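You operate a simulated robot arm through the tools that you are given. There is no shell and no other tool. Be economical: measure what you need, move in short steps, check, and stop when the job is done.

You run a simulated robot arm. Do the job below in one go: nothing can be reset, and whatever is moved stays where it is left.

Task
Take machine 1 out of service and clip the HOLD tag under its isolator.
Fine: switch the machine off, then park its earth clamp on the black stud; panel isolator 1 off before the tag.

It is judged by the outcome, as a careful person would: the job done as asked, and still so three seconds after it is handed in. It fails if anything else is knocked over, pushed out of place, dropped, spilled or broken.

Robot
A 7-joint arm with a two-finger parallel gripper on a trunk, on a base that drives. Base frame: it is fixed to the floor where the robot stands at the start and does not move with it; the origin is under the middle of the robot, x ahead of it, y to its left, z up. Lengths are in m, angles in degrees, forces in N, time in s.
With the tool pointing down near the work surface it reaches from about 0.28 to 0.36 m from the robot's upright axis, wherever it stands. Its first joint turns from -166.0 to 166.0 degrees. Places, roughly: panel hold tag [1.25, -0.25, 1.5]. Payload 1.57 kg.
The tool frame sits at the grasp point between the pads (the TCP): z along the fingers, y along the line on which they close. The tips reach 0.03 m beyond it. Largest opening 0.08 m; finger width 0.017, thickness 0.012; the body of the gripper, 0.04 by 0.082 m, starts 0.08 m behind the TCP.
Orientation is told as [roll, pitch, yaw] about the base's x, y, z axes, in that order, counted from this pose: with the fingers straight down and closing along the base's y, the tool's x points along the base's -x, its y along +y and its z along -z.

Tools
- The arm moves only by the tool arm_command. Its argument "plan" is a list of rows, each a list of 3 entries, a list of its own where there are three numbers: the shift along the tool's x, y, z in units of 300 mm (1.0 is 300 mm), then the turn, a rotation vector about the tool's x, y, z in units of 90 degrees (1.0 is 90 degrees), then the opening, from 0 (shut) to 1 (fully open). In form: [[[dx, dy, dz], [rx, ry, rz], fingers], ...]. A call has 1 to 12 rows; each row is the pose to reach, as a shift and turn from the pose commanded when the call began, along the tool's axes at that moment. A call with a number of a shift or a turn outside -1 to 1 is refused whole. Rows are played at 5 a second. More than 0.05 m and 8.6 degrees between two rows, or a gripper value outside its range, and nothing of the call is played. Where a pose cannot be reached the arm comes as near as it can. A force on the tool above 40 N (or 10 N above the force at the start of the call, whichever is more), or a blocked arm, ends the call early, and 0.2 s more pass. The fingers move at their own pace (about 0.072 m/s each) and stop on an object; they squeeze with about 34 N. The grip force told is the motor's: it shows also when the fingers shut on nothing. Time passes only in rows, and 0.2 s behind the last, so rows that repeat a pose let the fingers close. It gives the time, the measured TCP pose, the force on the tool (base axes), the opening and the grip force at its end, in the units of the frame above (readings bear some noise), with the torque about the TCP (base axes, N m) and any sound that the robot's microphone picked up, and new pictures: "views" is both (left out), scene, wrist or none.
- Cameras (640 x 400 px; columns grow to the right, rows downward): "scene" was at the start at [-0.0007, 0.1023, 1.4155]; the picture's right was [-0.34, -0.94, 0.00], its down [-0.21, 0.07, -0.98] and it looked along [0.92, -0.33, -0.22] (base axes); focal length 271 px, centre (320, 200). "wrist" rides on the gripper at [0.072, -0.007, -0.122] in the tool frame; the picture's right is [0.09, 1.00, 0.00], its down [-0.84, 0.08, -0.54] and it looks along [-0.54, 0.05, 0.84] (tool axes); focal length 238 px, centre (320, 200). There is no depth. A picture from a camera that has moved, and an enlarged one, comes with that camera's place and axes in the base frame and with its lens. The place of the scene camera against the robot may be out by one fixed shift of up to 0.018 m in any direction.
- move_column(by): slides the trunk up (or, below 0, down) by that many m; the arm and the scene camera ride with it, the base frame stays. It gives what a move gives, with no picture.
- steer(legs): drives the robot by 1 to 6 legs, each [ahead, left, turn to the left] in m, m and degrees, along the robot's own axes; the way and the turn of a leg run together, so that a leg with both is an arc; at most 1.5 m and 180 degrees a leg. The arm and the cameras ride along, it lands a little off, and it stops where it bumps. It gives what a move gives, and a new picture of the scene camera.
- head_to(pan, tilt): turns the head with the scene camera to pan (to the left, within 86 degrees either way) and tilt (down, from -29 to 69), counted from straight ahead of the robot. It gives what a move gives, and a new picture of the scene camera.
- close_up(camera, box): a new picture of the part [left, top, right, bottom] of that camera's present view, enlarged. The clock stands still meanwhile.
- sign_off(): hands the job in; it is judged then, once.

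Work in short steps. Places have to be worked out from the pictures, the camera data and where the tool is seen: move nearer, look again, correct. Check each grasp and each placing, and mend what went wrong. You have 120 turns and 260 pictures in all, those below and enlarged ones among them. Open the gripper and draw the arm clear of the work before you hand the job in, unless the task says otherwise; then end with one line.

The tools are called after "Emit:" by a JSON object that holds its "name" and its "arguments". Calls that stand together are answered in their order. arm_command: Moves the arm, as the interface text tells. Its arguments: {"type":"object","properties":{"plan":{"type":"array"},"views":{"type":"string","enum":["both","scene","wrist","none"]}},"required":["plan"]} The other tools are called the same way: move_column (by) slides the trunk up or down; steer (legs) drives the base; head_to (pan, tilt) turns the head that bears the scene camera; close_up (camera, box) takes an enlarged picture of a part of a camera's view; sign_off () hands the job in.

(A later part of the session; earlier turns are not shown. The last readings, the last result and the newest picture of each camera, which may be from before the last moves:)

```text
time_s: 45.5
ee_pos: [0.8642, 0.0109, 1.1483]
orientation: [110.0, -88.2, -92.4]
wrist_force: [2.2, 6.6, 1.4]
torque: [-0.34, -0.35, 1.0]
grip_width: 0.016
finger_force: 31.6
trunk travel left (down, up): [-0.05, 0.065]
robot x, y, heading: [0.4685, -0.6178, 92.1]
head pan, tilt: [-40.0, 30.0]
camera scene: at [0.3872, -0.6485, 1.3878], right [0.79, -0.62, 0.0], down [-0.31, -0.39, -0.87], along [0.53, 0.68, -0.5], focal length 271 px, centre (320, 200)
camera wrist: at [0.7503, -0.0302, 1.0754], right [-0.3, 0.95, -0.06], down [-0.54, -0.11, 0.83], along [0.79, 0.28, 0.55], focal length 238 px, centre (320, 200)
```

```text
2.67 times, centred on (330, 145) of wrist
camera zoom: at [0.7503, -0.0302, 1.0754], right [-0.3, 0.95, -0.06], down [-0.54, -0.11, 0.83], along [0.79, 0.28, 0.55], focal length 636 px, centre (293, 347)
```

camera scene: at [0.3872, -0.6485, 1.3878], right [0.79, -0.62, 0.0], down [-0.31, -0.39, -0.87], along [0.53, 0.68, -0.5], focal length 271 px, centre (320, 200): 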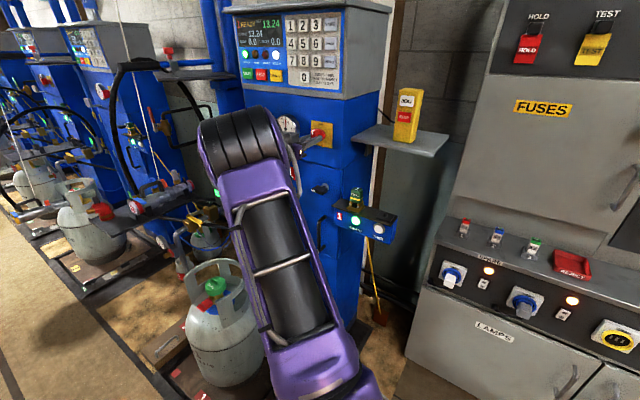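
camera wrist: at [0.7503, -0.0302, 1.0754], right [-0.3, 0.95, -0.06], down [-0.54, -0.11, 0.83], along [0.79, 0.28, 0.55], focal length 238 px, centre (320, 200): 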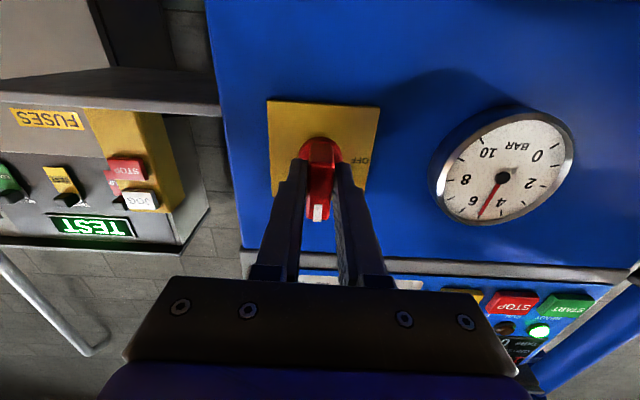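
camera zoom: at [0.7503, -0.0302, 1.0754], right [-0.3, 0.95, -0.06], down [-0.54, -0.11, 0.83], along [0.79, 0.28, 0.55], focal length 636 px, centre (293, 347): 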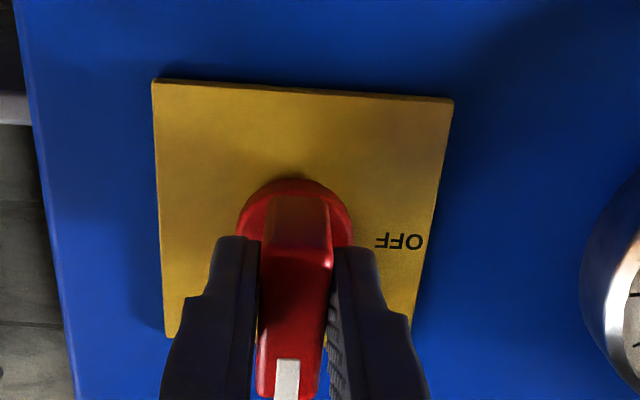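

Knob is held (16 mm). Now I rotate it 90° counter-clockwise (about -z of the tool).

Emit:
{"name": "arm_command", "arguments": {"plan": [[[0, 0, 0], [0, 0, -0.085], 0.1], [[0, 0, 0], [0, 0, -0.17], 0.1], [[0, 0, 0], [0, 0, -0.255], 0.1], [[0, 0, 0], [0, 0, -0.34], 0.1], [[0, 0, 0], [0, 0, -0.425], 0.1], [[0, 0, 0], [0, 0, -0.51], 0.1], [[0, 0, 0], [0, 0, -0.595], 0.1], [[0, 0, 0], [0, 0, -0.68], 0.1], [[0, 0, 0], [0, 0, -0.765], 0.1], [[0, 0, 0], [0, 0, -0.85], 0.1], [[0, 0, 0], [0, 0, -0.935], 0.1], [[0, 0, 0], [0, 0, -1.0], 0.1]]}}

```text
time_s: 48.1
ee_pos: [0.8651, 0.01, 1.1507]
orientation: [-90.7, -1.5, 107.4]
wrist_force: [-3.9, 2.4, 10.5]
torque: [-0.24, 0.62, 0.75]
grip_width: 0.0161
finger_force: 31.7
trunk travel left (down, up): [-0.05, 0.065]
robot x, y, heading: [0.4648, -0.6164, 91.9]
head pan, tilt: [-40.0, 30.0]
camera scene: at [0.3863, -0.6496, 1.3877], right [0.79, -0.62, 0.0], down [-0.31, -0.39, -0.87], along [0.53, 0.68, -0.5], focal length 271 px, centre (320, 200)
camera wrist: at [0.7699, -0.0958, 1.153], right [0.03, -0.06, -1.0], down [-0.77, 0.64, -0.06], along [0.64, 0.77, -0.03], focal length 238 px, centre (320, 200)
```

scene: 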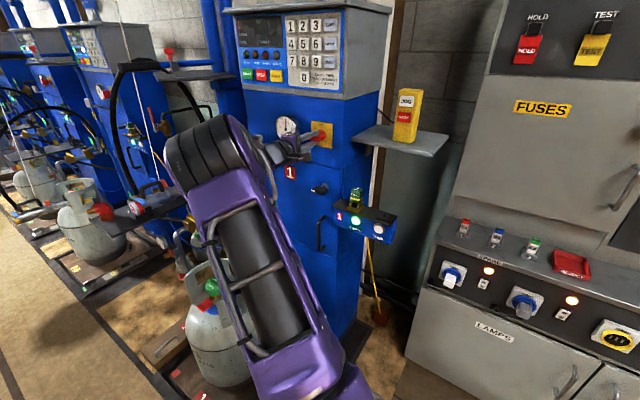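
wrist: 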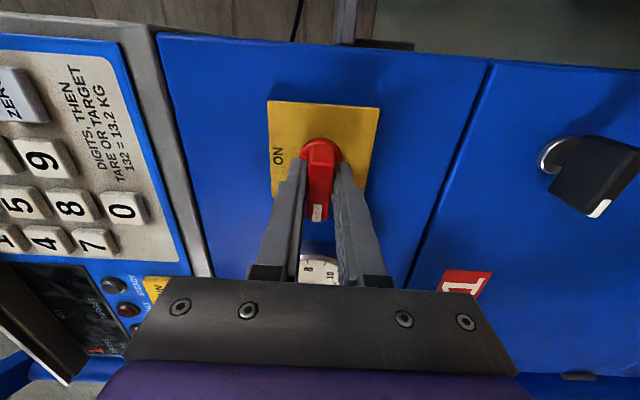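

The display is dark: machine 1 is off. I open and back straight away.

Emit:
{"name": "arm_command", "arguments": {"plan": [[[0, 0, 0], [0, 0, 0], 0.6], [[0, 0, 0], [0, 0, 0], 1], [[0, 0, 0], [0, 0, 0], 1], [[0, 0, -0.15], [0, 0, 0], 1], [[0, 0, -0.3], [0, 0, 0], 1], [[0, 0, -0.4], [0, 0, 0], 1]]}}

Emit:
{"name": "close_up", "arguments": {"camera": "scene", "box": [280, 160, 480, 260]}}

```text
time_s: 49.5
ee_pos: [0.7535, -0.0277, 1.1491]
orientation: [-90.6, -1.6, 107.4]
wrist_force: [-0.2, 0.3, -0.3]
torque: [0.01, -0.02, 0.02]
grip_width: 0.0802
finger_force: 0.0
trunk travel left (down, up): [-0.05, 0.065]
robot x, y, heading: [0.4704, -0.6193, 91.9]
head pan, tilt: [-40.0, 30.0]
camera scene: at [0.3873, -0.649, 1.3877], right [0.79, -0.62, 0.0], down [-0.31, -0.39, -0.87], along [0.53, 0.68, -0.5], focal length 271 px, centre (320, 200)
camera wrist: at [0.657, -0.1335, 1.1526], right [0.03, -0.06, -1.0], down [-0.77, 0.64, -0.06], along [0.64, 0.77, -0.03], focal length 238 px, centre (320, 200)
```

scene: 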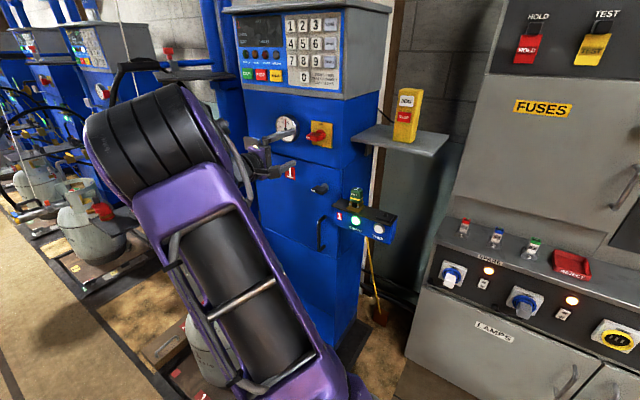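
wrist: 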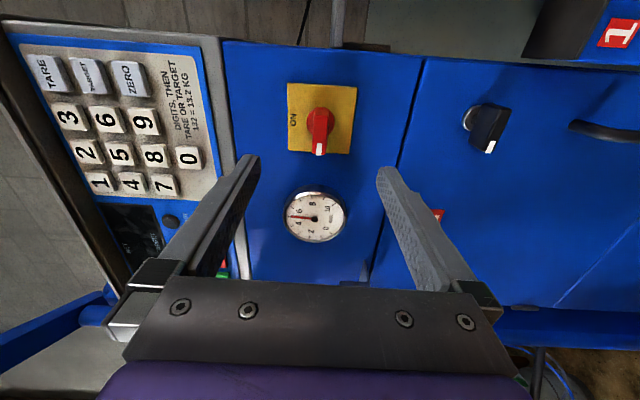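

```text
3.20 times, centred on (380, 210) of scene
camera zoom: at [0.3873, -0.649, 1.3877], right [0.79, -0.62, 0.0], down [-0.31, -0.39, -0.87], along [0.53, 0.68, -0.5], focal length 867 px, centre (128, 168)
```

zoom: 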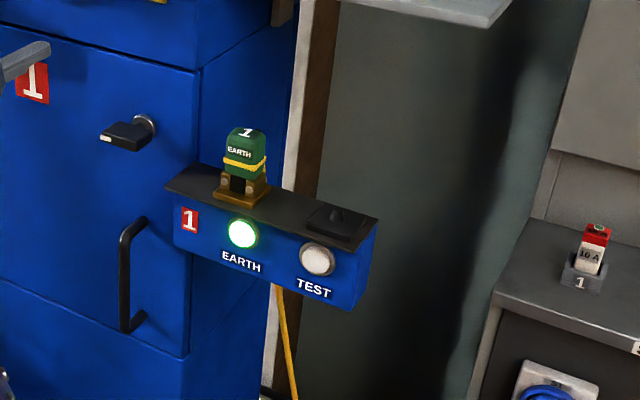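

The isolator now points to OFF. The earth clamp triangulates to about (0.94, -0.13, 0.97) on its bracket, with the black stud just right of it. I try to roll the hand another 90° so the camera rides on top, drawing back a little.

Emit:
{"name": "arm_command", "arguments": {"plan": [[[0, 0, -0.02], [0, 0, -0.085], 1], [[0, 0, -0.04], [0, 0, -0.17], 1], [[0, 0, -0.06], [0, 0, -0.255], 1], [[0, 0, -0.08], [0, 0, -0.34], 1], [[0, 0, -0.1], [0, 0, -0.425], 1], [[0, 0, -0.12], [0, 0, -0.51], 1], [[0, 0, -0.14], [0, 0, -0.595], 1], [[0, 0, -0.16], [0, 0, -0.68], 1], [[0, 0, -0.18], [0, 0, -0.765], 1], [[0, 0, -0.2], [0, 0, -0.85], 1], [[0, 0, -0.2], [0, 0, -0.935], 1], [[0, 0, -0.2], [0, 0, -1.0], 1]]}}

```text
time_s: 52.1
ee_pos: [0.6942, -0.0424, 1.1471]
orientation: [-110.7, 88.5, 86.7]
wrist_force: [0.2, -0.3, 1.0]
torque: [0.01, -0.03, 0.01]
grip_width: 0.0798
finger_force: 0.1
trunk travel left (down, up): [-0.05, 0.065]
robot x, y, heading: [0.4698, -0.6203, 91.9]
head pan, tilt: [-40.0, 30.0]
camera scene: at [0.3872, -0.6491, 1.3878], right [0.79, -0.62, 0.0], down [-0.31, -0.39, -0.87], along [0.53, 0.68, -0.5], focal length 271 px, centre (320, 200)
camera wrist: at [0.575, -0.0754, 1.2178], right [0.3, -0.95, 0.07], down [-0.49, -0.21, -0.84], along [0.82, 0.22, -0.53], focal length 238 px, centre (320, 200)
```

scene: 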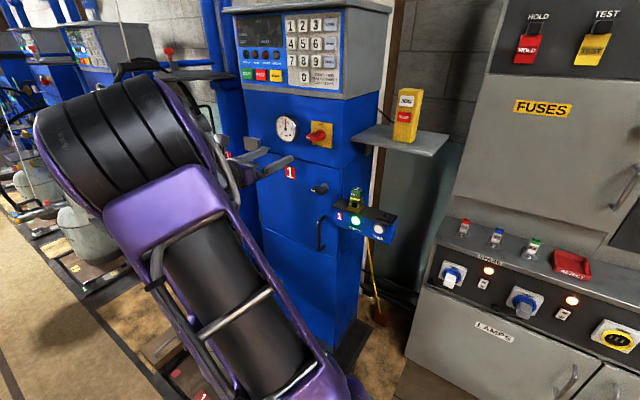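
wrist: 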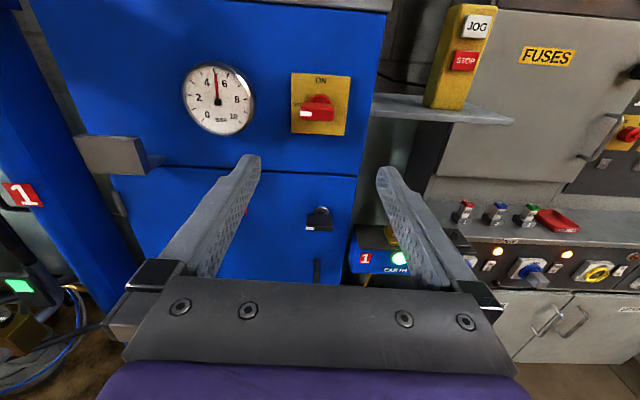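

Camera is now on top with upright view. I move the hand right and down to look at the earth clamp from about 10 cm.

Emit:
{"name": "arm_command", "arguments": {"plan": [[[0, 0.16, 0], [0, 0, 0], 1], [[0, 0.32, 0], [0, 0, 0], 1], [[-0.06, 0.46, 0], [0, 0, 0], 1], [[-0.18, 0.518, 0], [0, 0, 0], 1], [[-0.3, 0.518, 0.06], [0, 0, 0], 1], [[-0.4, 0.518, 0.15], [0, 0, 0], 1]]}}

Emit:
{"name": "close_up", "arguments": {"camera": "wrist", "box": [220, 60, 460, 210]}}

```text
time_s: 53.5
ee_pos: [0.7828, -0.1754, 1.0229]
orientation: [-108.5, 88.2, 88.9]
wrist_force: [-0.6, 0.9, -0.7]
torque: [0.03, -0.01, 0.04]
grip_width: 0.0801
finger_force: 0.2
trunk travel left (down, up): [-0.05, 0.065]
robot x, y, heading: [0.468, -0.6189, 92.0]
head pan, tilt: [-40.0, 30.0]
camera scene: at [0.387, -0.6493, 1.3878], right [0.79, -0.62, 0.0], down [-0.31, -0.39, -0.87], along [0.53, 0.68, -0.5], focal length 271 px, centre (320, 200)
camera wrist: at [0.6646, -0.2077, 1.0935], right [0.3, -0.95, 0.06], down [-0.49, -0.21, -0.84], along [0.82, 0.22, -0.53], focal length 238 px, centre (320, 200)
```

scene: 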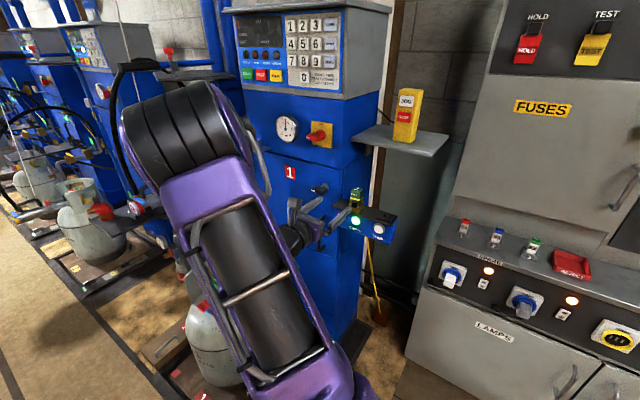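
wrist: 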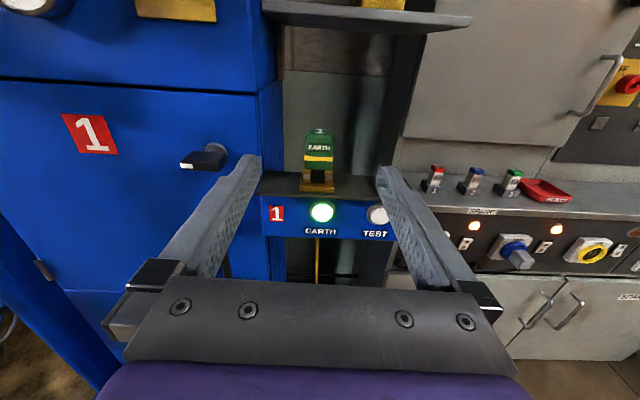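

```text
2.67 times, centred on (340, 135) of wrist
camera zoom: at [0.6646, -0.2077, 1.0935], right [0.3, -0.95, 0.06], down [-0.49, -0.21, -0.84], along [0.82, 0.22, -0.53], focal length 636 px, centre (267, 373)
```

zoom: 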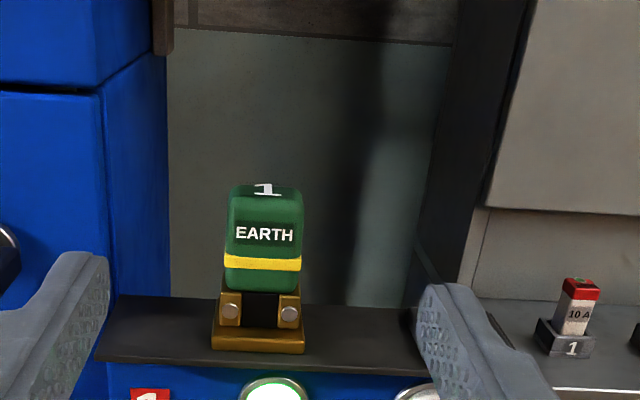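

Clamp's green body is centred about (0.944, -0.127, 0.987), straight ahead of the tool. I descend 36 mm and advance 12 cm with open fingers.

Emit:
{"name": "arm_command", "arguments": {"plan": [[[-0.12, 0, 0], [0, 0, 0], 1], [[-0.12, 0, 0.13], [0, 0, 0], 1], [[-0.12, 0, 0.26], [0, 0, 0], 1], [[-0.12, 0, 0.4], [0, 0, 0], 1], [[-0.12, 0, 0.4], [0, 0, 0], 1]]}}

Emit:
{"name": "close_up", "arguments": {"camera": "wrist", "box": [220, 60, 460, 210]}}

Emit:
{"name": "close_up", "arguments": {"camera": "scene", "box": [280, 160, 440, 260]}}

```text
time_s: 54.7
ee_pos: [0.8986, -0.1377, 0.9866]
orientation: [-107.9, 88.3, 89.4]
wrist_force: [-0.2, -0.1, -1.0]
torque: [-0.02, 0.02, -0.01]
grip_width: 0.0797
finger_force: 0.0
trunk travel left (down, up): [-0.05, 0.065]
robot x, y, heading: [0.4663, -0.6233, 91.9]
head pan, tilt: [-40.0, 30.0]
camera scene: at [0.3872, -0.649, 1.3878], right [0.79, -0.62, 0.0], down [-0.31, -0.39, -0.87], along [0.53, 0.68, -0.5], focal length 271 px, centre (320, 200)
camera wrist: at [0.7792, -0.1703, 1.0574], right [0.3, -0.95, 0.06], down [-0.49, -0.21, -0.84], along [0.82, 0.22, -0.53], focal length 238 px, centre (320, 200)
```

scene: 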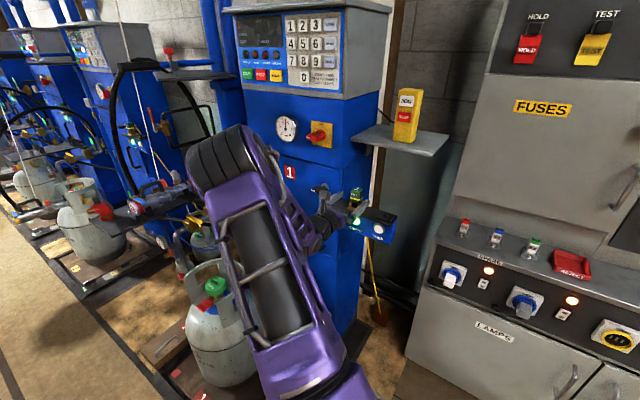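
wrist: 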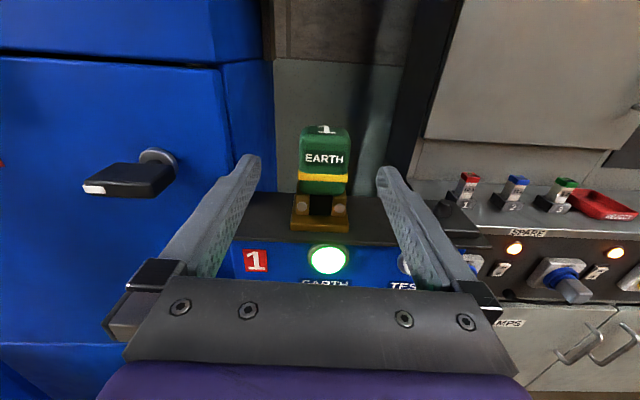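

```text
2.67 times, centred on (340, 135) of wrist
camera zoom: at [0.7792, -0.1703, 1.0574], right [0.3, -0.95, 0.06], down [-0.49, -0.21, -0.84], along [0.82, 0.22, -0.53], focal length 636 px, centre (267, 373)
```

zoom: 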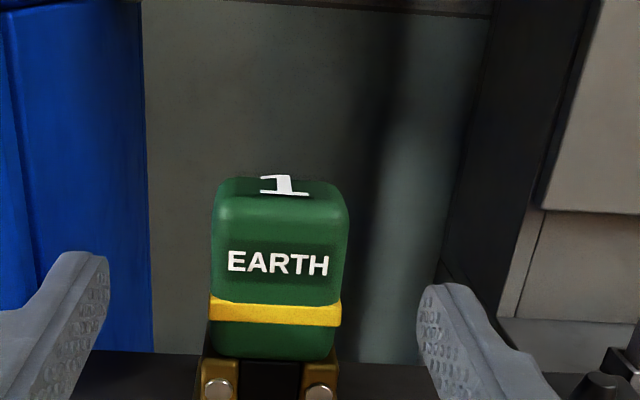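

```text
4.00 times, centred on (360, 210) of scene
camera zoom: at [0.3872, -0.649, 1.3878], right [0.79, -0.62, 0.0], down [-0.31, -0.39, -0.87], along [0.53, 0.68, -0.5], focal length 1084 px, centre (160, 160)
```

zoom: 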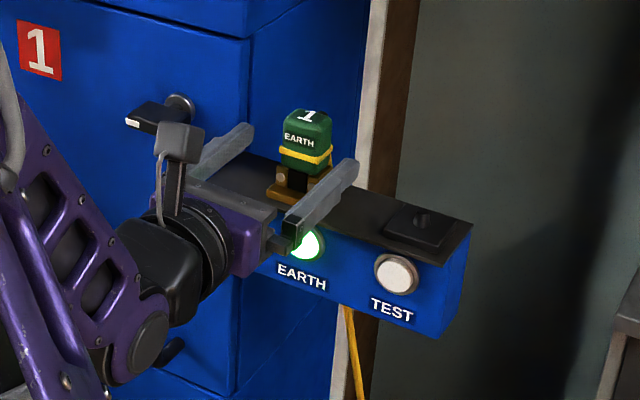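

Well aligned, with the clamp body centre about 58 mm ahead of the TCP. I advance 55 mm and close on it.

Emit:
{"name": "arm_command", "arguments": {"plan": [[[0, 0.006, 0.1], [0, 0, 0], 1], [[0, 0.006, 0.185], [0, 0, 0], 1], [[0, 0.006, 0.185], [0, 0, 0], 1], [[0, 0.006, 0.185], [0, 0, 0], 0.7], [[0, 0.006, 0.185], [0, 0, 0], 0.4], [[0, 0.006, 0.185], [0, 0, 0], 0.3], [[0, 0.006, 0.185], [0, 0, 0], 0.3]]}}

```text
time_s: 56.3
ee_pos: [0.9509, -0.1228, 0.9869]
orientation: [-109.5, 88.4, 87.8]
wrist_force: [2.5, 0.1, 0.6]
torque: [-0.4, -0.17, 0.5]
grip_width: 0.0336
finger_force: 34.1
trunk travel left (down, up): [-0.05, 0.065]
robot x, y, heading: [0.4661, -0.6141, 92.0]
head pan, tilt: [-40.0, 30.0]
camera scene: at [0.3873, -0.649, 1.3878], right [0.79, -0.62, 0.0], down [-0.31, -0.39, -0.87], along [0.53, 0.68, -0.5], focal length 271 px, centre (320, 200)
camera wrist: at [0.8322, -0.156, 1.0583], right [0.3, -0.95, 0.06], down [-0.49, -0.21, -0.84], along [0.82, 0.22, -0.53], focal length 238 px, centre (320, 200)
```

scene: 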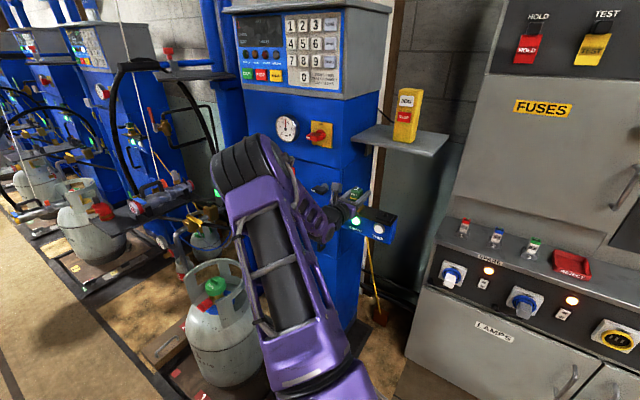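
wrist: 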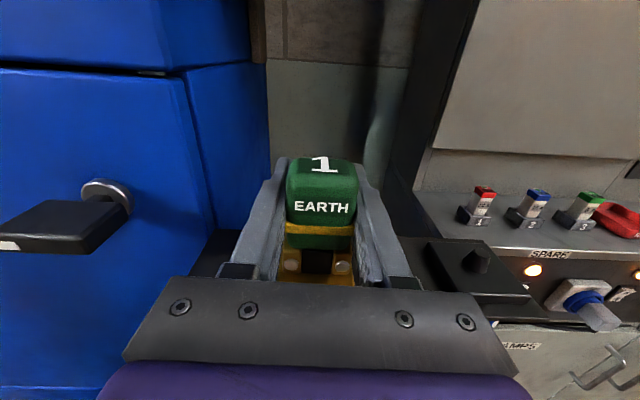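

Clamp held (34 mm). The black stud shows to the right, about 0.10 m along the bracket. I lift straight up 6 cm.

Emit:
{"name": "arm_command", "arguments": {"plan": [[[0.04, 0, 0], [0, 0, 0], 0.3], [[0.1, 0, 0], [0, 0, 0], 0.3], [[0.2, 0, 0], [0, 0, 0], 0.3], [[0.2, 0, 0], [0, 0, 0], 0.3]]}}

Emit:
{"name": "close_up", "arguments": {"camera": "scene", "box": [300, 160, 460, 260]}}

```text
time_s: 57.3
ee_pos: [0.9504, -0.1224, 1.0465]
orientation: [-108.4, 88.4, 88.9]
wrist_force: [0.9, 0.2, -0.9]
torque: [0.05, 0.0, 0.01]
grip_width: 0.0334
finger_force: 34.3
trunk travel left (down, up): [-0.05, 0.065]
robot x, y, heading: [0.4662, -0.6193, 92.1]
head pan, tilt: [-40.0, 30.0]
camera scene: at [0.3872, -0.649, 1.3877], right [0.79, -0.62, 0.0], down [-0.31, -0.39, -0.87], along [0.53, 0.68, -0.5], focal length 271 px, centre (320, 200)
camera wrist: at [0.8317, -0.1553, 1.118], right [0.3, -0.95, 0.06], down [-0.49, -0.21, -0.84], along [0.82, 0.22, -0.53], focal length 238 px, centre (320, 200)
```

scene: 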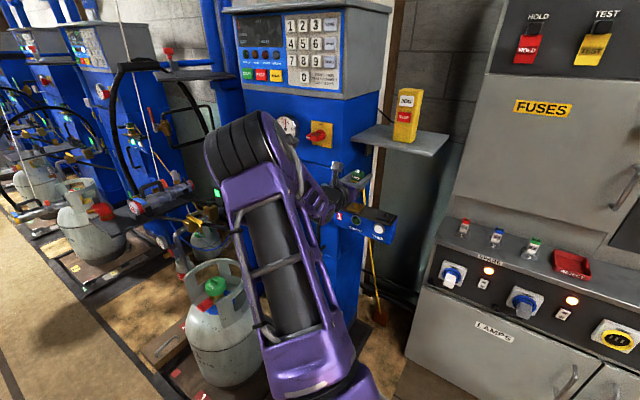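
wrist: 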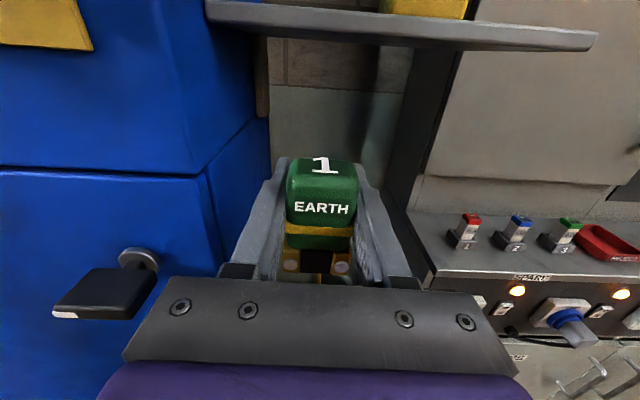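

```text
4.00 times, centred on (380, 210) of scene
camera zoom: at [0.3872, -0.649, 1.3877], right [0.79, -0.62, 0.0], down [-0.31, -0.39, -0.87], along [0.53, 0.68, -0.5], focal length 1084 px, centre (80, 160)
```

zoom: 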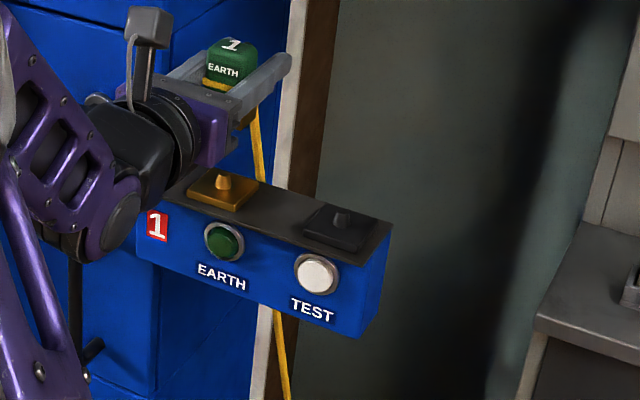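

EARTH lamp went out; brass and black studs are both visible, about 0.102 m apart along the bracket. I move the clamp over the black stud, then check.

Emit:
{"name": "arm_command", "arguments": {"plan": [[[0.005, 0.11, 0], [0, 0, 0], 0.3], [[0.005, 0.22, 0], [0, 0, 0], 0.3], [[0.01, 0.34, 0.007], [0, 0, 0], 0.3], [[0.01, 0.34, 0.007], [0, 0, 0], 0.3]]}}

Emit:
{"name": "close_up", "arguments": {"camera": "scene", "box": [300, 160, 460, 260]}}

```text
time_s: 58.3
ee_pos: [0.9851, -0.2204, 1.0485]
orientation: [-108.1, 88.2, 89.3]
wrist_force: [0.4, 0.1, -1.2]
torque: [0.01, 0.0, 0.01]
grip_width: 0.0336
finger_force: 34.2
trunk travel left (down, up): [-0.05, 0.065]
robot x, y, heading: [0.4686, -0.6172, 92.1]
head pan, tilt: [-40.0, 30.0]
camera scene: at [0.3873, -0.6491, 1.3878], right [0.79, -0.62, 0.0], down [-0.31, -0.39, -0.87], along [0.53, 0.68, -0.5], focal length 271 px, centre (320, 200)
camera wrist: at [0.8651, -0.2534, 1.1199], right [0.3, -0.95, 0.06], down [-0.49, -0.21, -0.84], along [0.82, 0.22, -0.53], focal length 238 px, centre (320, 200)
```

scene: 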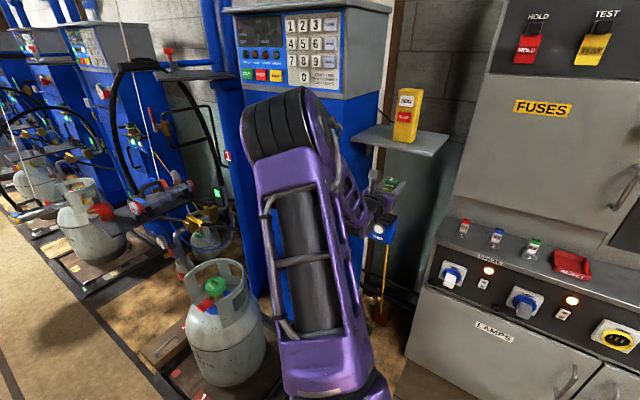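
wrist: 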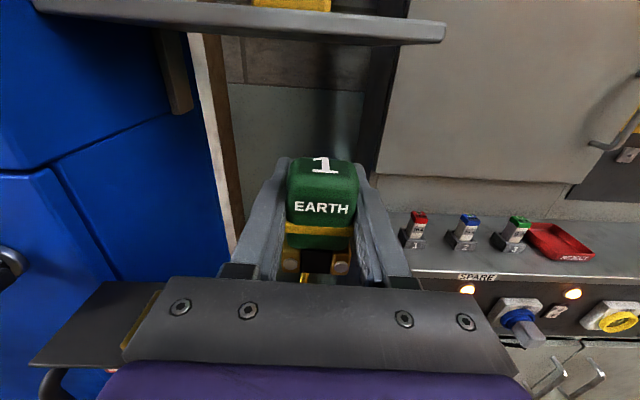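

```text
4.00 times, centred on (380, 210) of scene
camera zoom: at [0.3873, -0.6491, 1.3878], right [0.79, -0.62, 0.0], down [-0.31, -0.39, -0.87], along [0.53, 0.68, -0.5], focal length 1084 px, centre (80, 160)
```

zoom: 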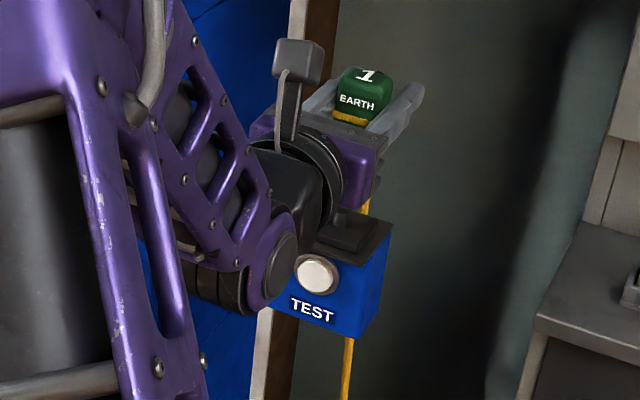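

Scene geometry says the clamp is over the black stud within about 2 mm. I lower it gently in two stages.

Emit:
{"name": "arm_command", "arguments": {"plan": [[[-0.06, -0.005, 0], [0, 0, 0], 0.3], [[-0.12, -0.005, 0], [0, 0, 0], 0.3], [[-0.15, -0.005, 0], [0, 0, 0], 0.3], [[-0.15, -0.005, 0], [0, 0, 0], 0.3]]}}

Emit:
{"name": "close_up", "arguments": {"camera": "scene", "box": [300, 160, 460, 260]}}

```text
time_s: 59.3
ee_pos: [0.9838, -0.2184, 1.0042]
orientation: [-109.3, 88.2, 88.2]
wrist_force: [-0.5, 0.2, -1.3]
torque: [-0.02, -0.02, -0.02]
grip_width: 0.0334
finger_force: 34.4
trunk travel left (down, up): [-0.05, 0.065]
robot x, y, heading: [0.4678, -0.6192, 91.9]
head pan, tilt: [-40.0, 30.0]
camera scene: at [0.3873, -0.649, 1.3878], right [0.79, -0.62, 0.0], down [-0.31, -0.39, -0.87], along [0.53, 0.68, -0.5], focal length 271 px, centre (320, 200)
camera wrist: at [0.8644, -0.2512, 1.0749], right [0.3, -0.95, 0.06], down [-0.49, -0.21, -0.84], along [0.82, 0.22, -0.53], focal length 238 px, centre (320, 200)
```

scene: 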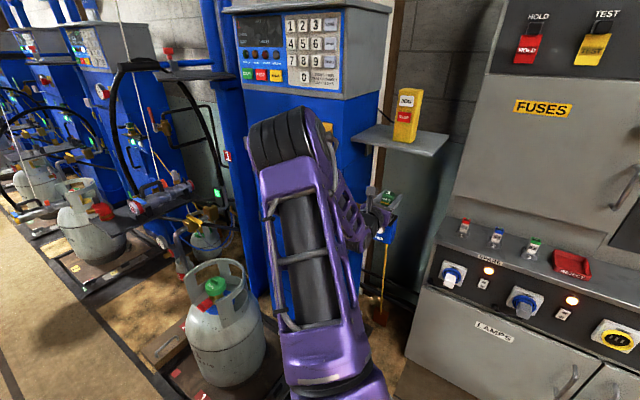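
wrist: 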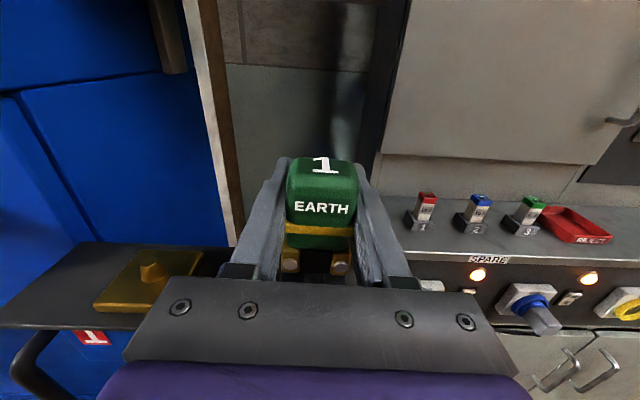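

```text
4.00 times, centred on (380, 210) of scene
camera zoom: at [0.3873, -0.649, 1.3878], right [0.79, -0.62, 0.0], down [-0.31, -0.39, -0.87], along [0.53, 0.68, -0.5], focal length 1084 px, centre (80, 160)
```

zoom: 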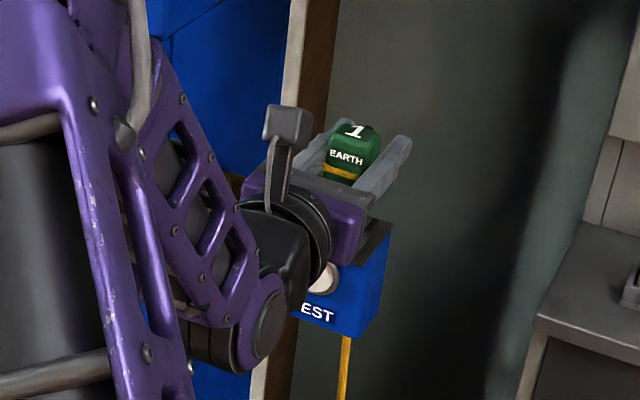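

Brass/black stud geometry remains consistent. I lower the last 17 mm in small steps watching force.

Emit:
{"name": "arm_command", "arguments": {"plan": [[[-0.015, 0, 0], [0, 0, 0], 0.3], [[-0.03, 0, 0], [0, 0, 0], 0.3], [[-0.04, 0, 0], [0, 0, 0], 0.3], [[-0.048, 0, 0], [0, 0, 0], 0.3], [[-0.054, 0, 0], [0, 0, 0], 0.3], [[-0.054, 0, 0], [0, 0, 0], 0.3]]}}

Emit:
{"name": "close_up", "arguments": {"camera": "wrist", "box": [220, 140, 420, 280]}}

```text
time_s: 60.7
ee_pos: [0.9824, -0.2187, 0.988]
orientation: [-110.8, 88.3, 86.5]
wrist_force: [-12.4, -4.7, 3.7]
torque: [-0.85, 0.44, 0.03]
grip_width: 0.0333
finger_force: 34.0
trunk travel left (down, up): [-0.05, 0.065]
robot x, y, heading: [0.4661, -0.62, 91.9]
head pan, tilt: [-40.0, 30.0]
camera scene: at [0.3859, -0.6496, 1.3877], right [0.79, -0.62, 0.0], down [-0.31, -0.39, -0.87], along [0.53, 0.68, -0.5], focal length 271 px, centre (320, 200)
camera wrist: at [0.8637, -0.2509, 1.0584], right [0.3, -0.95, 0.06], down [-0.49, -0.21, -0.84], along [0.82, 0.22, -0.53], focal length 238 px, centre (320, 200)
```

scene: 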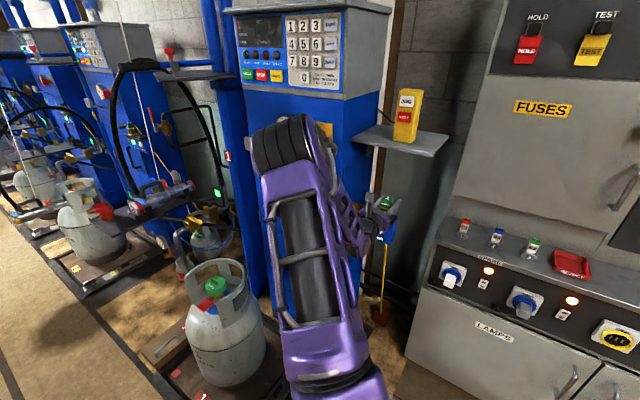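
wrist: 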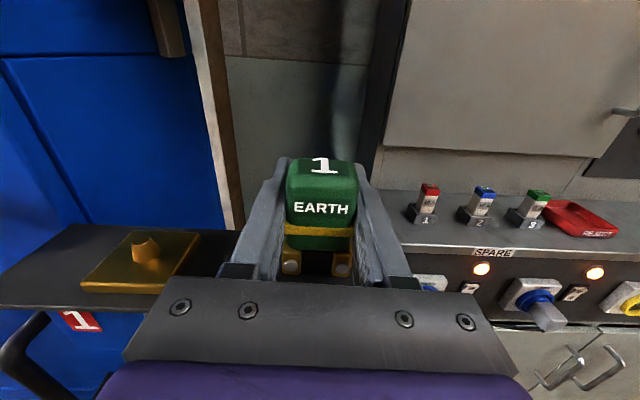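

```text
2.86 times, centred on (320, 210) of wrist
camera zoom: at [0.8637, -0.2509, 1.0584], right [0.3, -0.95, 0.06], down [-0.49, -0.21, -0.84], along [0.82, 0.22, -0.53], focal length 681 px, centre (320, 171)
```

zoom: 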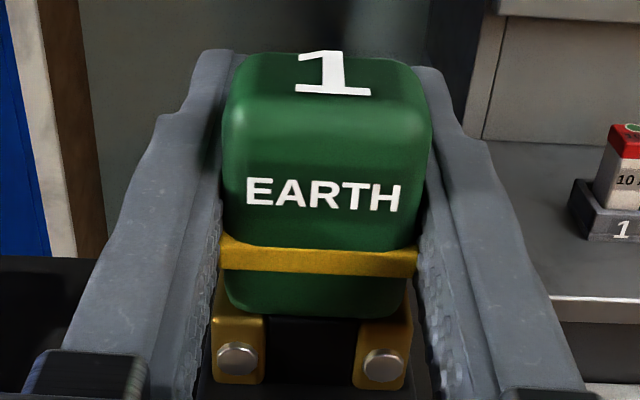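

It is at the seated height (0.988), but a 13 N push back along the tool means it's slightly too far in. I ease back 2–3 mm and press down 1 mm.

Emit:
{"name": "arm_command", "arguments": {"plan": [[[0, 0, -0.005], [0, 0, 0], 0.3], [[0, 0, -0.008], [0, 0, 0], 0.3], [[-0.004, 0, -0.008], [0, 0, 0], 0.3], [[-0.004, 0, -0.008], [0, 0, 0], 0.3]], "views": "none"}}

```text
time_s: 61.7
ee_pos: [0.9834, -0.2177, 0.988]
orientation: [-116.5, 88.1, 80.9]
wrist_force: [8.7, 9.0, 13.7]
torque: [-0.73, 0.47, -0.12]
grip_width: 0.0336
finger_force: 34.3
trunk travel left (down, up): [-0.05, 0.065]
robot x, y, heading: [0.4683, -0.621, 92.1]
head pan, tilt: [-40.0, 30.0]
```

The stud now resists both ways and the base bears the vertical load: the clamp is seated. I centre, release and back off.

Emit:
{"name": "arm_command", "arguments": {"plan": [[[0.003, 0, 0.004], [0, 0, 0], 0.3], [[0.003, 0, 0.004], [0, 0, 0], 0.3], [[0.003, 0, 0.004], [0, 0, 0], 0.7], [[0.003, 0, 0.004], [0, 0, 0], 1], [[0.003, 0, 0.004], [0, 0, 0], 1], [[0.003, 0, -0.14], [0, 0, 0], 1], [[0.003, 0, -0.28], [0, 0, 0], 1], [[0.003, 0, -0.42], [0, 0, 0], 1]]}}

Emit:
{"name": "close_up", "arguments": {"camera": "wrist", "box": [200, 80, 440, 230]}}

Emit:
{"name": "close_up", "arguments": {"camera": "scene", "box": [300, 160, 460, 260]}}

```text
time_s: 63.5
ee_pos: [0.8605, -0.2567, 0.9832]
orientation: [-108.3, 88.3, 88.9]
wrist_force: [0.0, 0.6, -0.5]
torque: [0.0, -0.02, -0.02]
grip_width: 0.0799
finger_force: 0.0
trunk travel left (down, up): [-0.05, 0.065]
robot x, y, heading: [0.4682, -0.6189, 92.1]
head pan, tilt: [-40.0, 30.0]
camera scene: at [0.3874, -0.649, 1.3878], right [0.79, -0.62, 0.0], down [-0.31, -0.39, -0.87], along [0.53, 0.68, -0.5], focal length 271 px, centre (320, 200)
camera wrist: at [0.7422, -0.2894, 1.0545], right [0.3, -0.95, 0.06], down [-0.49, -0.21, -0.84], along [0.82, 0.22, -0.53], focal length 238 px, centre (320, 200)
```

scene: 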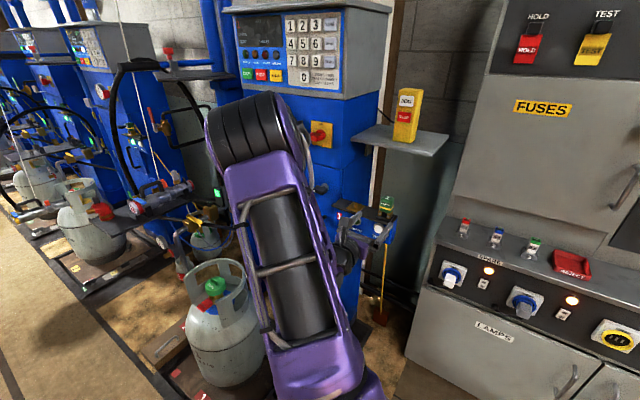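
wrist: 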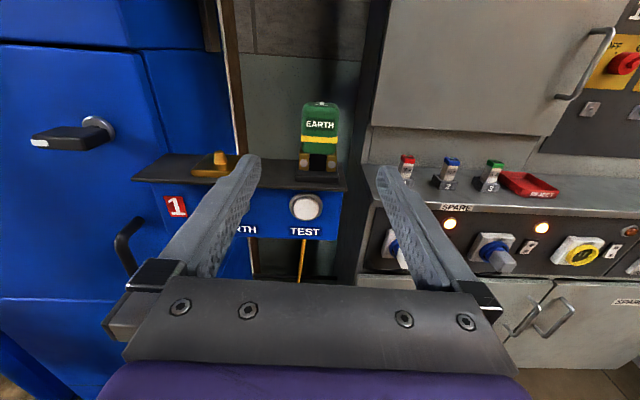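

```text
2.67 times, centred on (320, 155) of wrist
camera zoom: at [0.7422, -0.2894, 1.0545], right [0.3, -0.95, 0.06], down [-0.49, -0.21, -0.84], along [0.82, 0.22, -0.53], focal length 636 px, centre (320, 320)
```

zoom: 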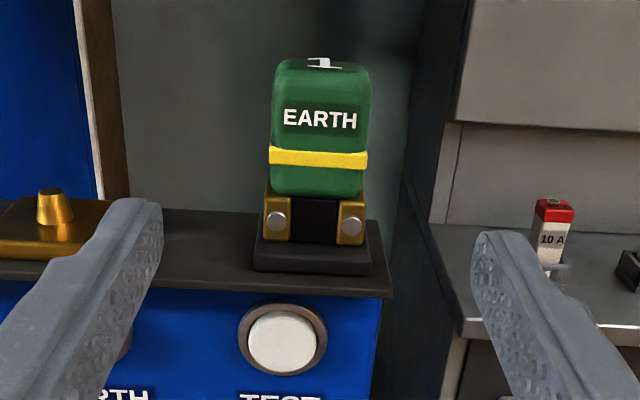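

```text
4.00 times, centred on (380, 210) of scene
camera zoom: at [0.3874, -0.649, 1.3878], right [0.79, -0.62, 0.0], down [-0.31, -0.39, -0.87], along [0.53, 0.68, -0.5], focal length 1084 px, centre (80, 160)
```

zoom: 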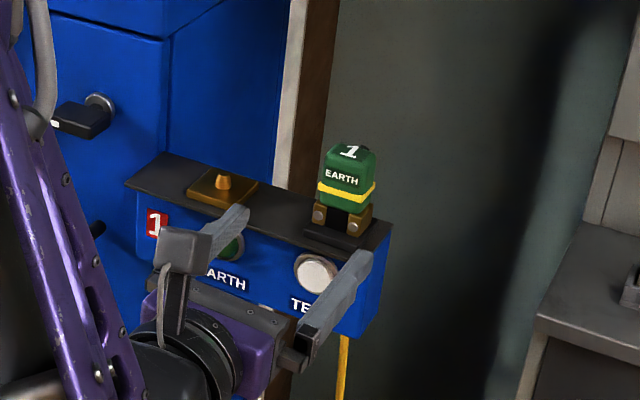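

Clamp sits on the black stud. Next the panel: I draw the arm up out of the view and look at the panel with the head.

Emit:
{"name": "arm_command", "arguments": {"plan": [[[0.12, 0, -0.1], [0, 0, 0], 1], [[0.27, 0, -0.15], [0, 0, 0], 1], [[0.42, 0, -0.2], [0, 0, 0], 1], [[0.57, 0, -0.2], [0, 0, 0], 1], [[0.72, 0, -0.2], [0, 0, 0], 1]]}}

Emit:
{"name": "head_to", "arguments": {"pan": -80, "tilt": 5}}

Emit:
{"name": "close_up", "arguments": {"camera": "scene", "box": [220, 60, 460, 260]}}

```text
time_s: 64.7
ee_pos: [0.8046, -0.2819, 1.2022]
orientation: [-108.2, 88.3, 89.1]
wrist_force: [0.2, 0.2, 0.0]
torque: [0.02, -0.02, -0.03]
grip_width: 0.0801
finger_force: 0.1
trunk travel left (down, up): [-0.05, 0.065]
robot x, y, heading: [0.4682, -0.6157, 92.2]
head pan, tilt: [-40.0, 30.0]
camera scene: at [0.3872, -0.6489, 1.3877], right [0.79, -0.62, 0.0], down [-0.31, -0.39, -0.87], along [0.53, 0.68, -0.5], focal length 271 px, centre (320, 200)
camera wrist: at [0.6848, -0.3145, 1.2721], right [0.3, -0.95, 0.06], down [-0.49, -0.21, -0.84], along [0.82, 0.22, -0.53], focal length 238 px, centre (320, 200)
```

scene: 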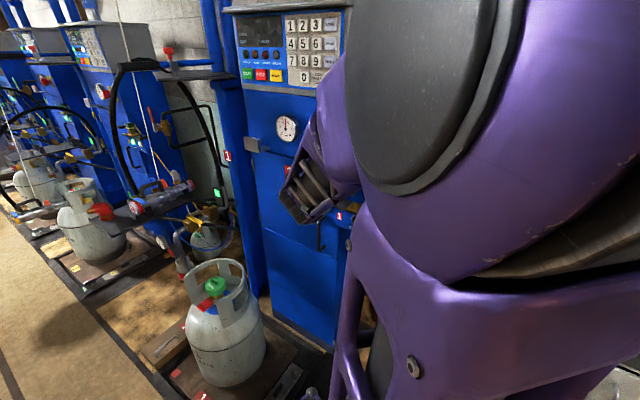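
wrist: 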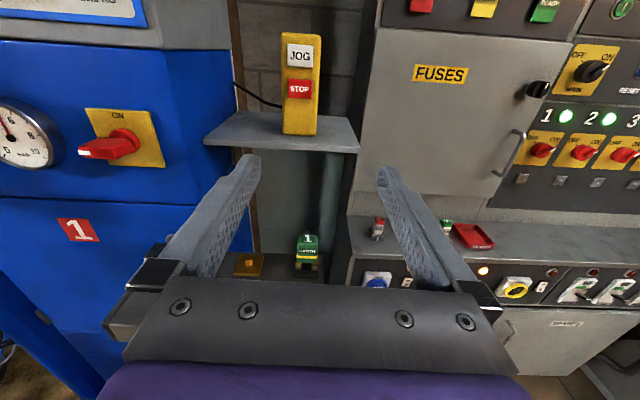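

```text
time_s: 65.8
ee_pos: [0.8039, -0.2822, 1.2009]
orientation: [-109.0, 88.3, 88.5]
wrist_force: [-0.1, 0.0, -0.8]
torque: [-0.01, 0.01, -0.04]
grip_width: 0.0798
finger_force: 0.1
trunk travel left (down, up): [-0.05, 0.065]
robot x, y, heading: [0.4684, -0.6169, 91.7]
head pan, tilt: [-80.0, 5.0]
camera scene: at [0.4213, -0.7012, 1.4281], right [0.21, -0.98, 0.0], down [-0.09, -0.02, -1.0], along [0.97, 0.21, -0.09], focal length 271 px, centre (320, 200)
```

scene: 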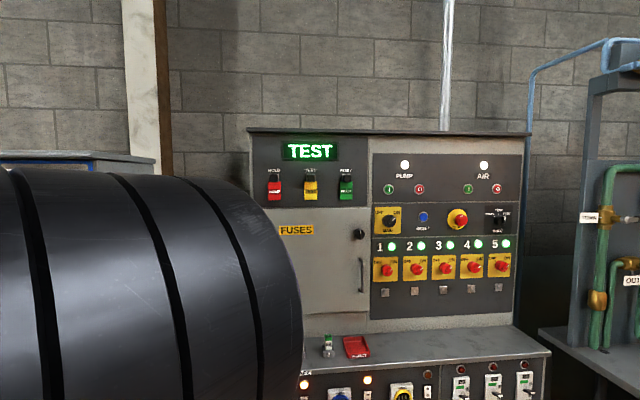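

```text
2.00 times, centred on (340, 160) of scene
camera zoom: at [0.4213, -0.7012, 1.4281], right [0.21, -0.98, 0.0], down [-0.09, -0.02, -1.0], along [0.97, 0.21, -0.09], focal length 542 px, centre (280, 280)
```

zoom: 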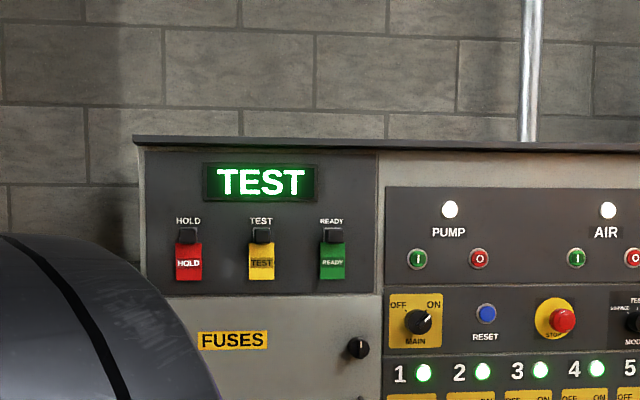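

By triangulation: isolator 1 about (1.51, -0.74, 1.055), HOLD tag about (1.35, -0.33, 1.37); panel yawed like the machine. I keep the heading and drive back 0.34 m, then right 0.32 m so the arm faces the panel.

Emit:
{"name": "steer", "arguments": {"legs": [[-0.34, 0, 0], [0, -0.32, 0]]}}

Emit:
{"name": "close_up", "arguments": {"camera": "wrist", "box": [0, 0, 640, 400]}}

Emit:
{"name": "close_up", "arguments": {"camera": "wrist", "box": [160, 0, 480, 200]}}

```text
time_s: 71.2
ee_pos: [1.1349, -0.6152, 1.2013]
orientation: [-109.0, 88.3, 87.9]
wrist_force: [-0.5, 1.6, -0.7]
torque: [0.02, -0.01, 0.02]
grip_width: 0.0797
finger_force: 0.0
trunk travel left (down, up): [-0.05, 0.065]
robot x, y, heading: [0.7951, -0.95, 91.9]
head pan, tilt: [-80.0, 5.0]
camera scene: at [0.7494, -1.0329, 1.4282], right [0.2, -0.98, 0.0], down [-0.09, -0.02, -1.0], along [0.98, 0.2, -0.09], focal length 271 px, centre (320, 200)
```

scene: 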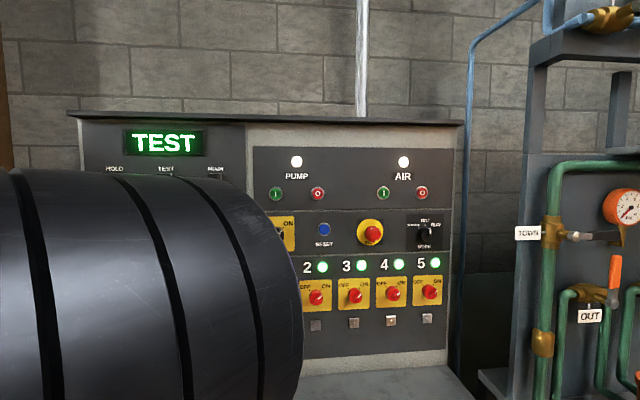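

```text
1.00 times, centred on (320, 200) of wrist (not enlarged: the box is as wide or as high as the picture)
camera zoom: at [1.0154, -0.6478, 1.2718], right [0.29, -0.95, 0.06], down [-0.49, -0.21, -0.84], along [0.82, 0.21, -0.53], focal length 238 px, centre (320, 200)
```

zoom: 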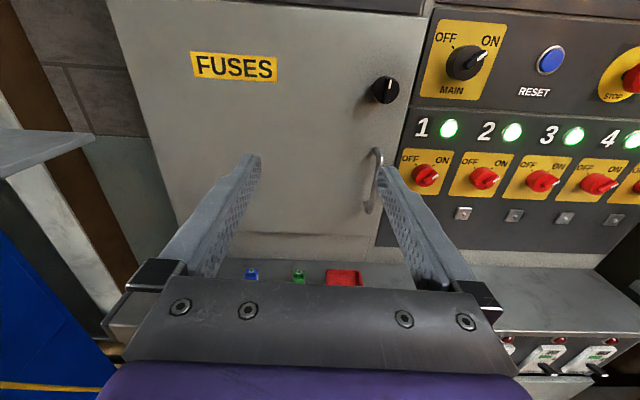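

```text
2.00 times, centred on (320, 100) of wrist
camera zoom: at [1.0154, -0.6478, 1.2718], right [0.29, -0.95, 0.06], down [-0.49, -0.21, -0.84], along [0.82, 0.21, -0.53], focal length 477 px, centre (320, 400)
```

zoom: 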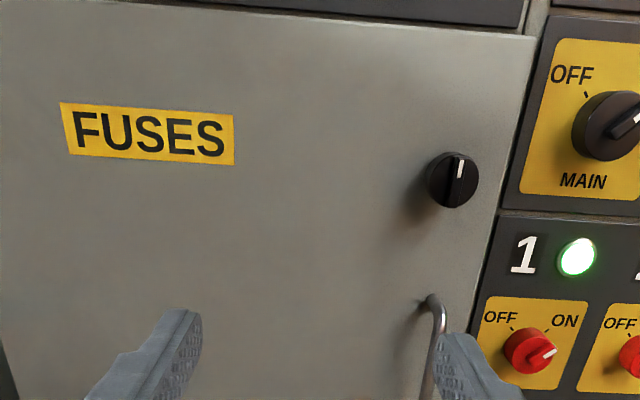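

Isolator 1 is at about (1.52, -0.745, 1.06), pointer toward ON at upper right, OFF at upper left. I move to about 15 cm in front of it, rolling the hand 45° so the fingers straddle the bar.

Emit:
{"name": "arm_command", "arguments": {"plan": [[[-0.05, 0.1, 0.07], [0, 0, 0.06], 1], [[-0.1, 0.2, 0.15], [0, 0, 0.12], 1], [[-0.16, 0.3, 0.22], [0, 0, 0.19], 1], [[-0.22, 0.4, 0.3], [0, 0, 0.25], 1], [[-0.28, 0.5, 0.37], [0, 0, 0.31], 1], [[-0.34, 0.6, 0.45], [0, 0, 0.37], 1], [[-0.4, 0.7, 0.52], [0, 0, 0.44], 1], [[-0.47, 0.793, 0.6], [0, 0, 0.5], 1], [[-0.47, 0.793, 0.6], [0, 0, 0.5], 1]]}}

Emit:
{"name": "close_up", "arguments": {"camera": "wrist", "box": [200, 60, 440, 210]}}

```text
time_s: 73.2
ee_pos: [1.2864, -0.6977, 1.0404]
orientation: [-89.6, 56.2, 106.9]
wrist_force: [-1.2, -0.7, 1.4]
torque: [0.0, 0.08, 0.03]
grip_width: 0.0801
finger_force: 0.1
out of reach, approached as far as the arm can: row 5, 6, 7, 8, 9
trunk travel left (down, up): [-0.05, 0.065]
robot x, y, heading: [0.7964, -0.9523, 91.4]
head pan, tilt: [-80.0, 5.0]
camera scene: at [0.748, -1.0339, 1.4281], right [0.2, -0.98, 0.0], down [-0.08, -0.02, -1.0], along [0.98, 0.2, -0.09], focal length 271 px, centre (320, 200)
camera wrist: at [1.1787, -0.7651, 1.1045], right [0.25, -0.84, -0.48], down [-0.64, 0.23, -0.74], along [0.73, 0.49, -0.48], focal length 238 px, centre (320, 200)
```

scene: 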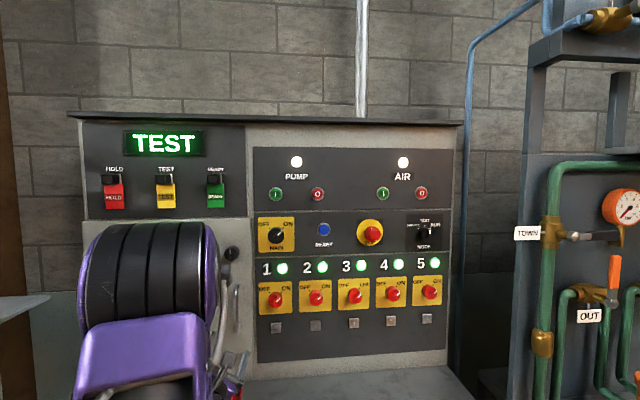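
wrist: 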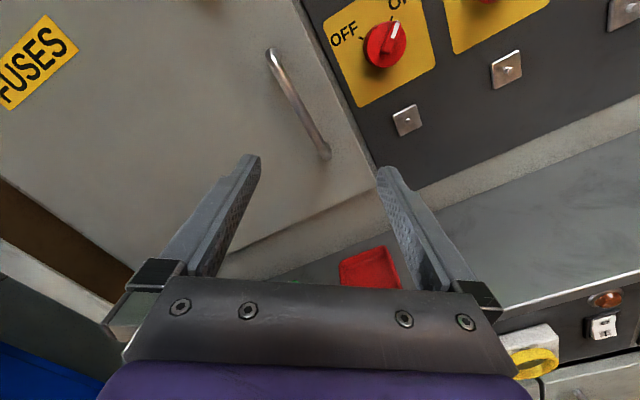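

```text
2.67 times, centred on (320, 135) of wrist
camera zoom: at [1.1787, -0.7651, 1.1045], right [0.25, -0.84, -0.48], down [-0.64, 0.23, -0.74], along [0.73, 0.49, -0.48], focal length 636 px, centre (320, 373)
```

zoom: 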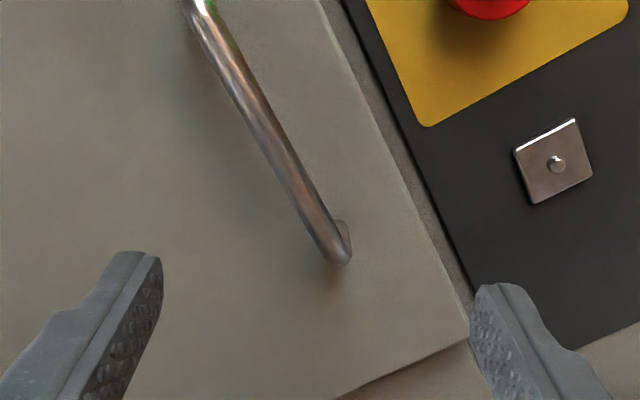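

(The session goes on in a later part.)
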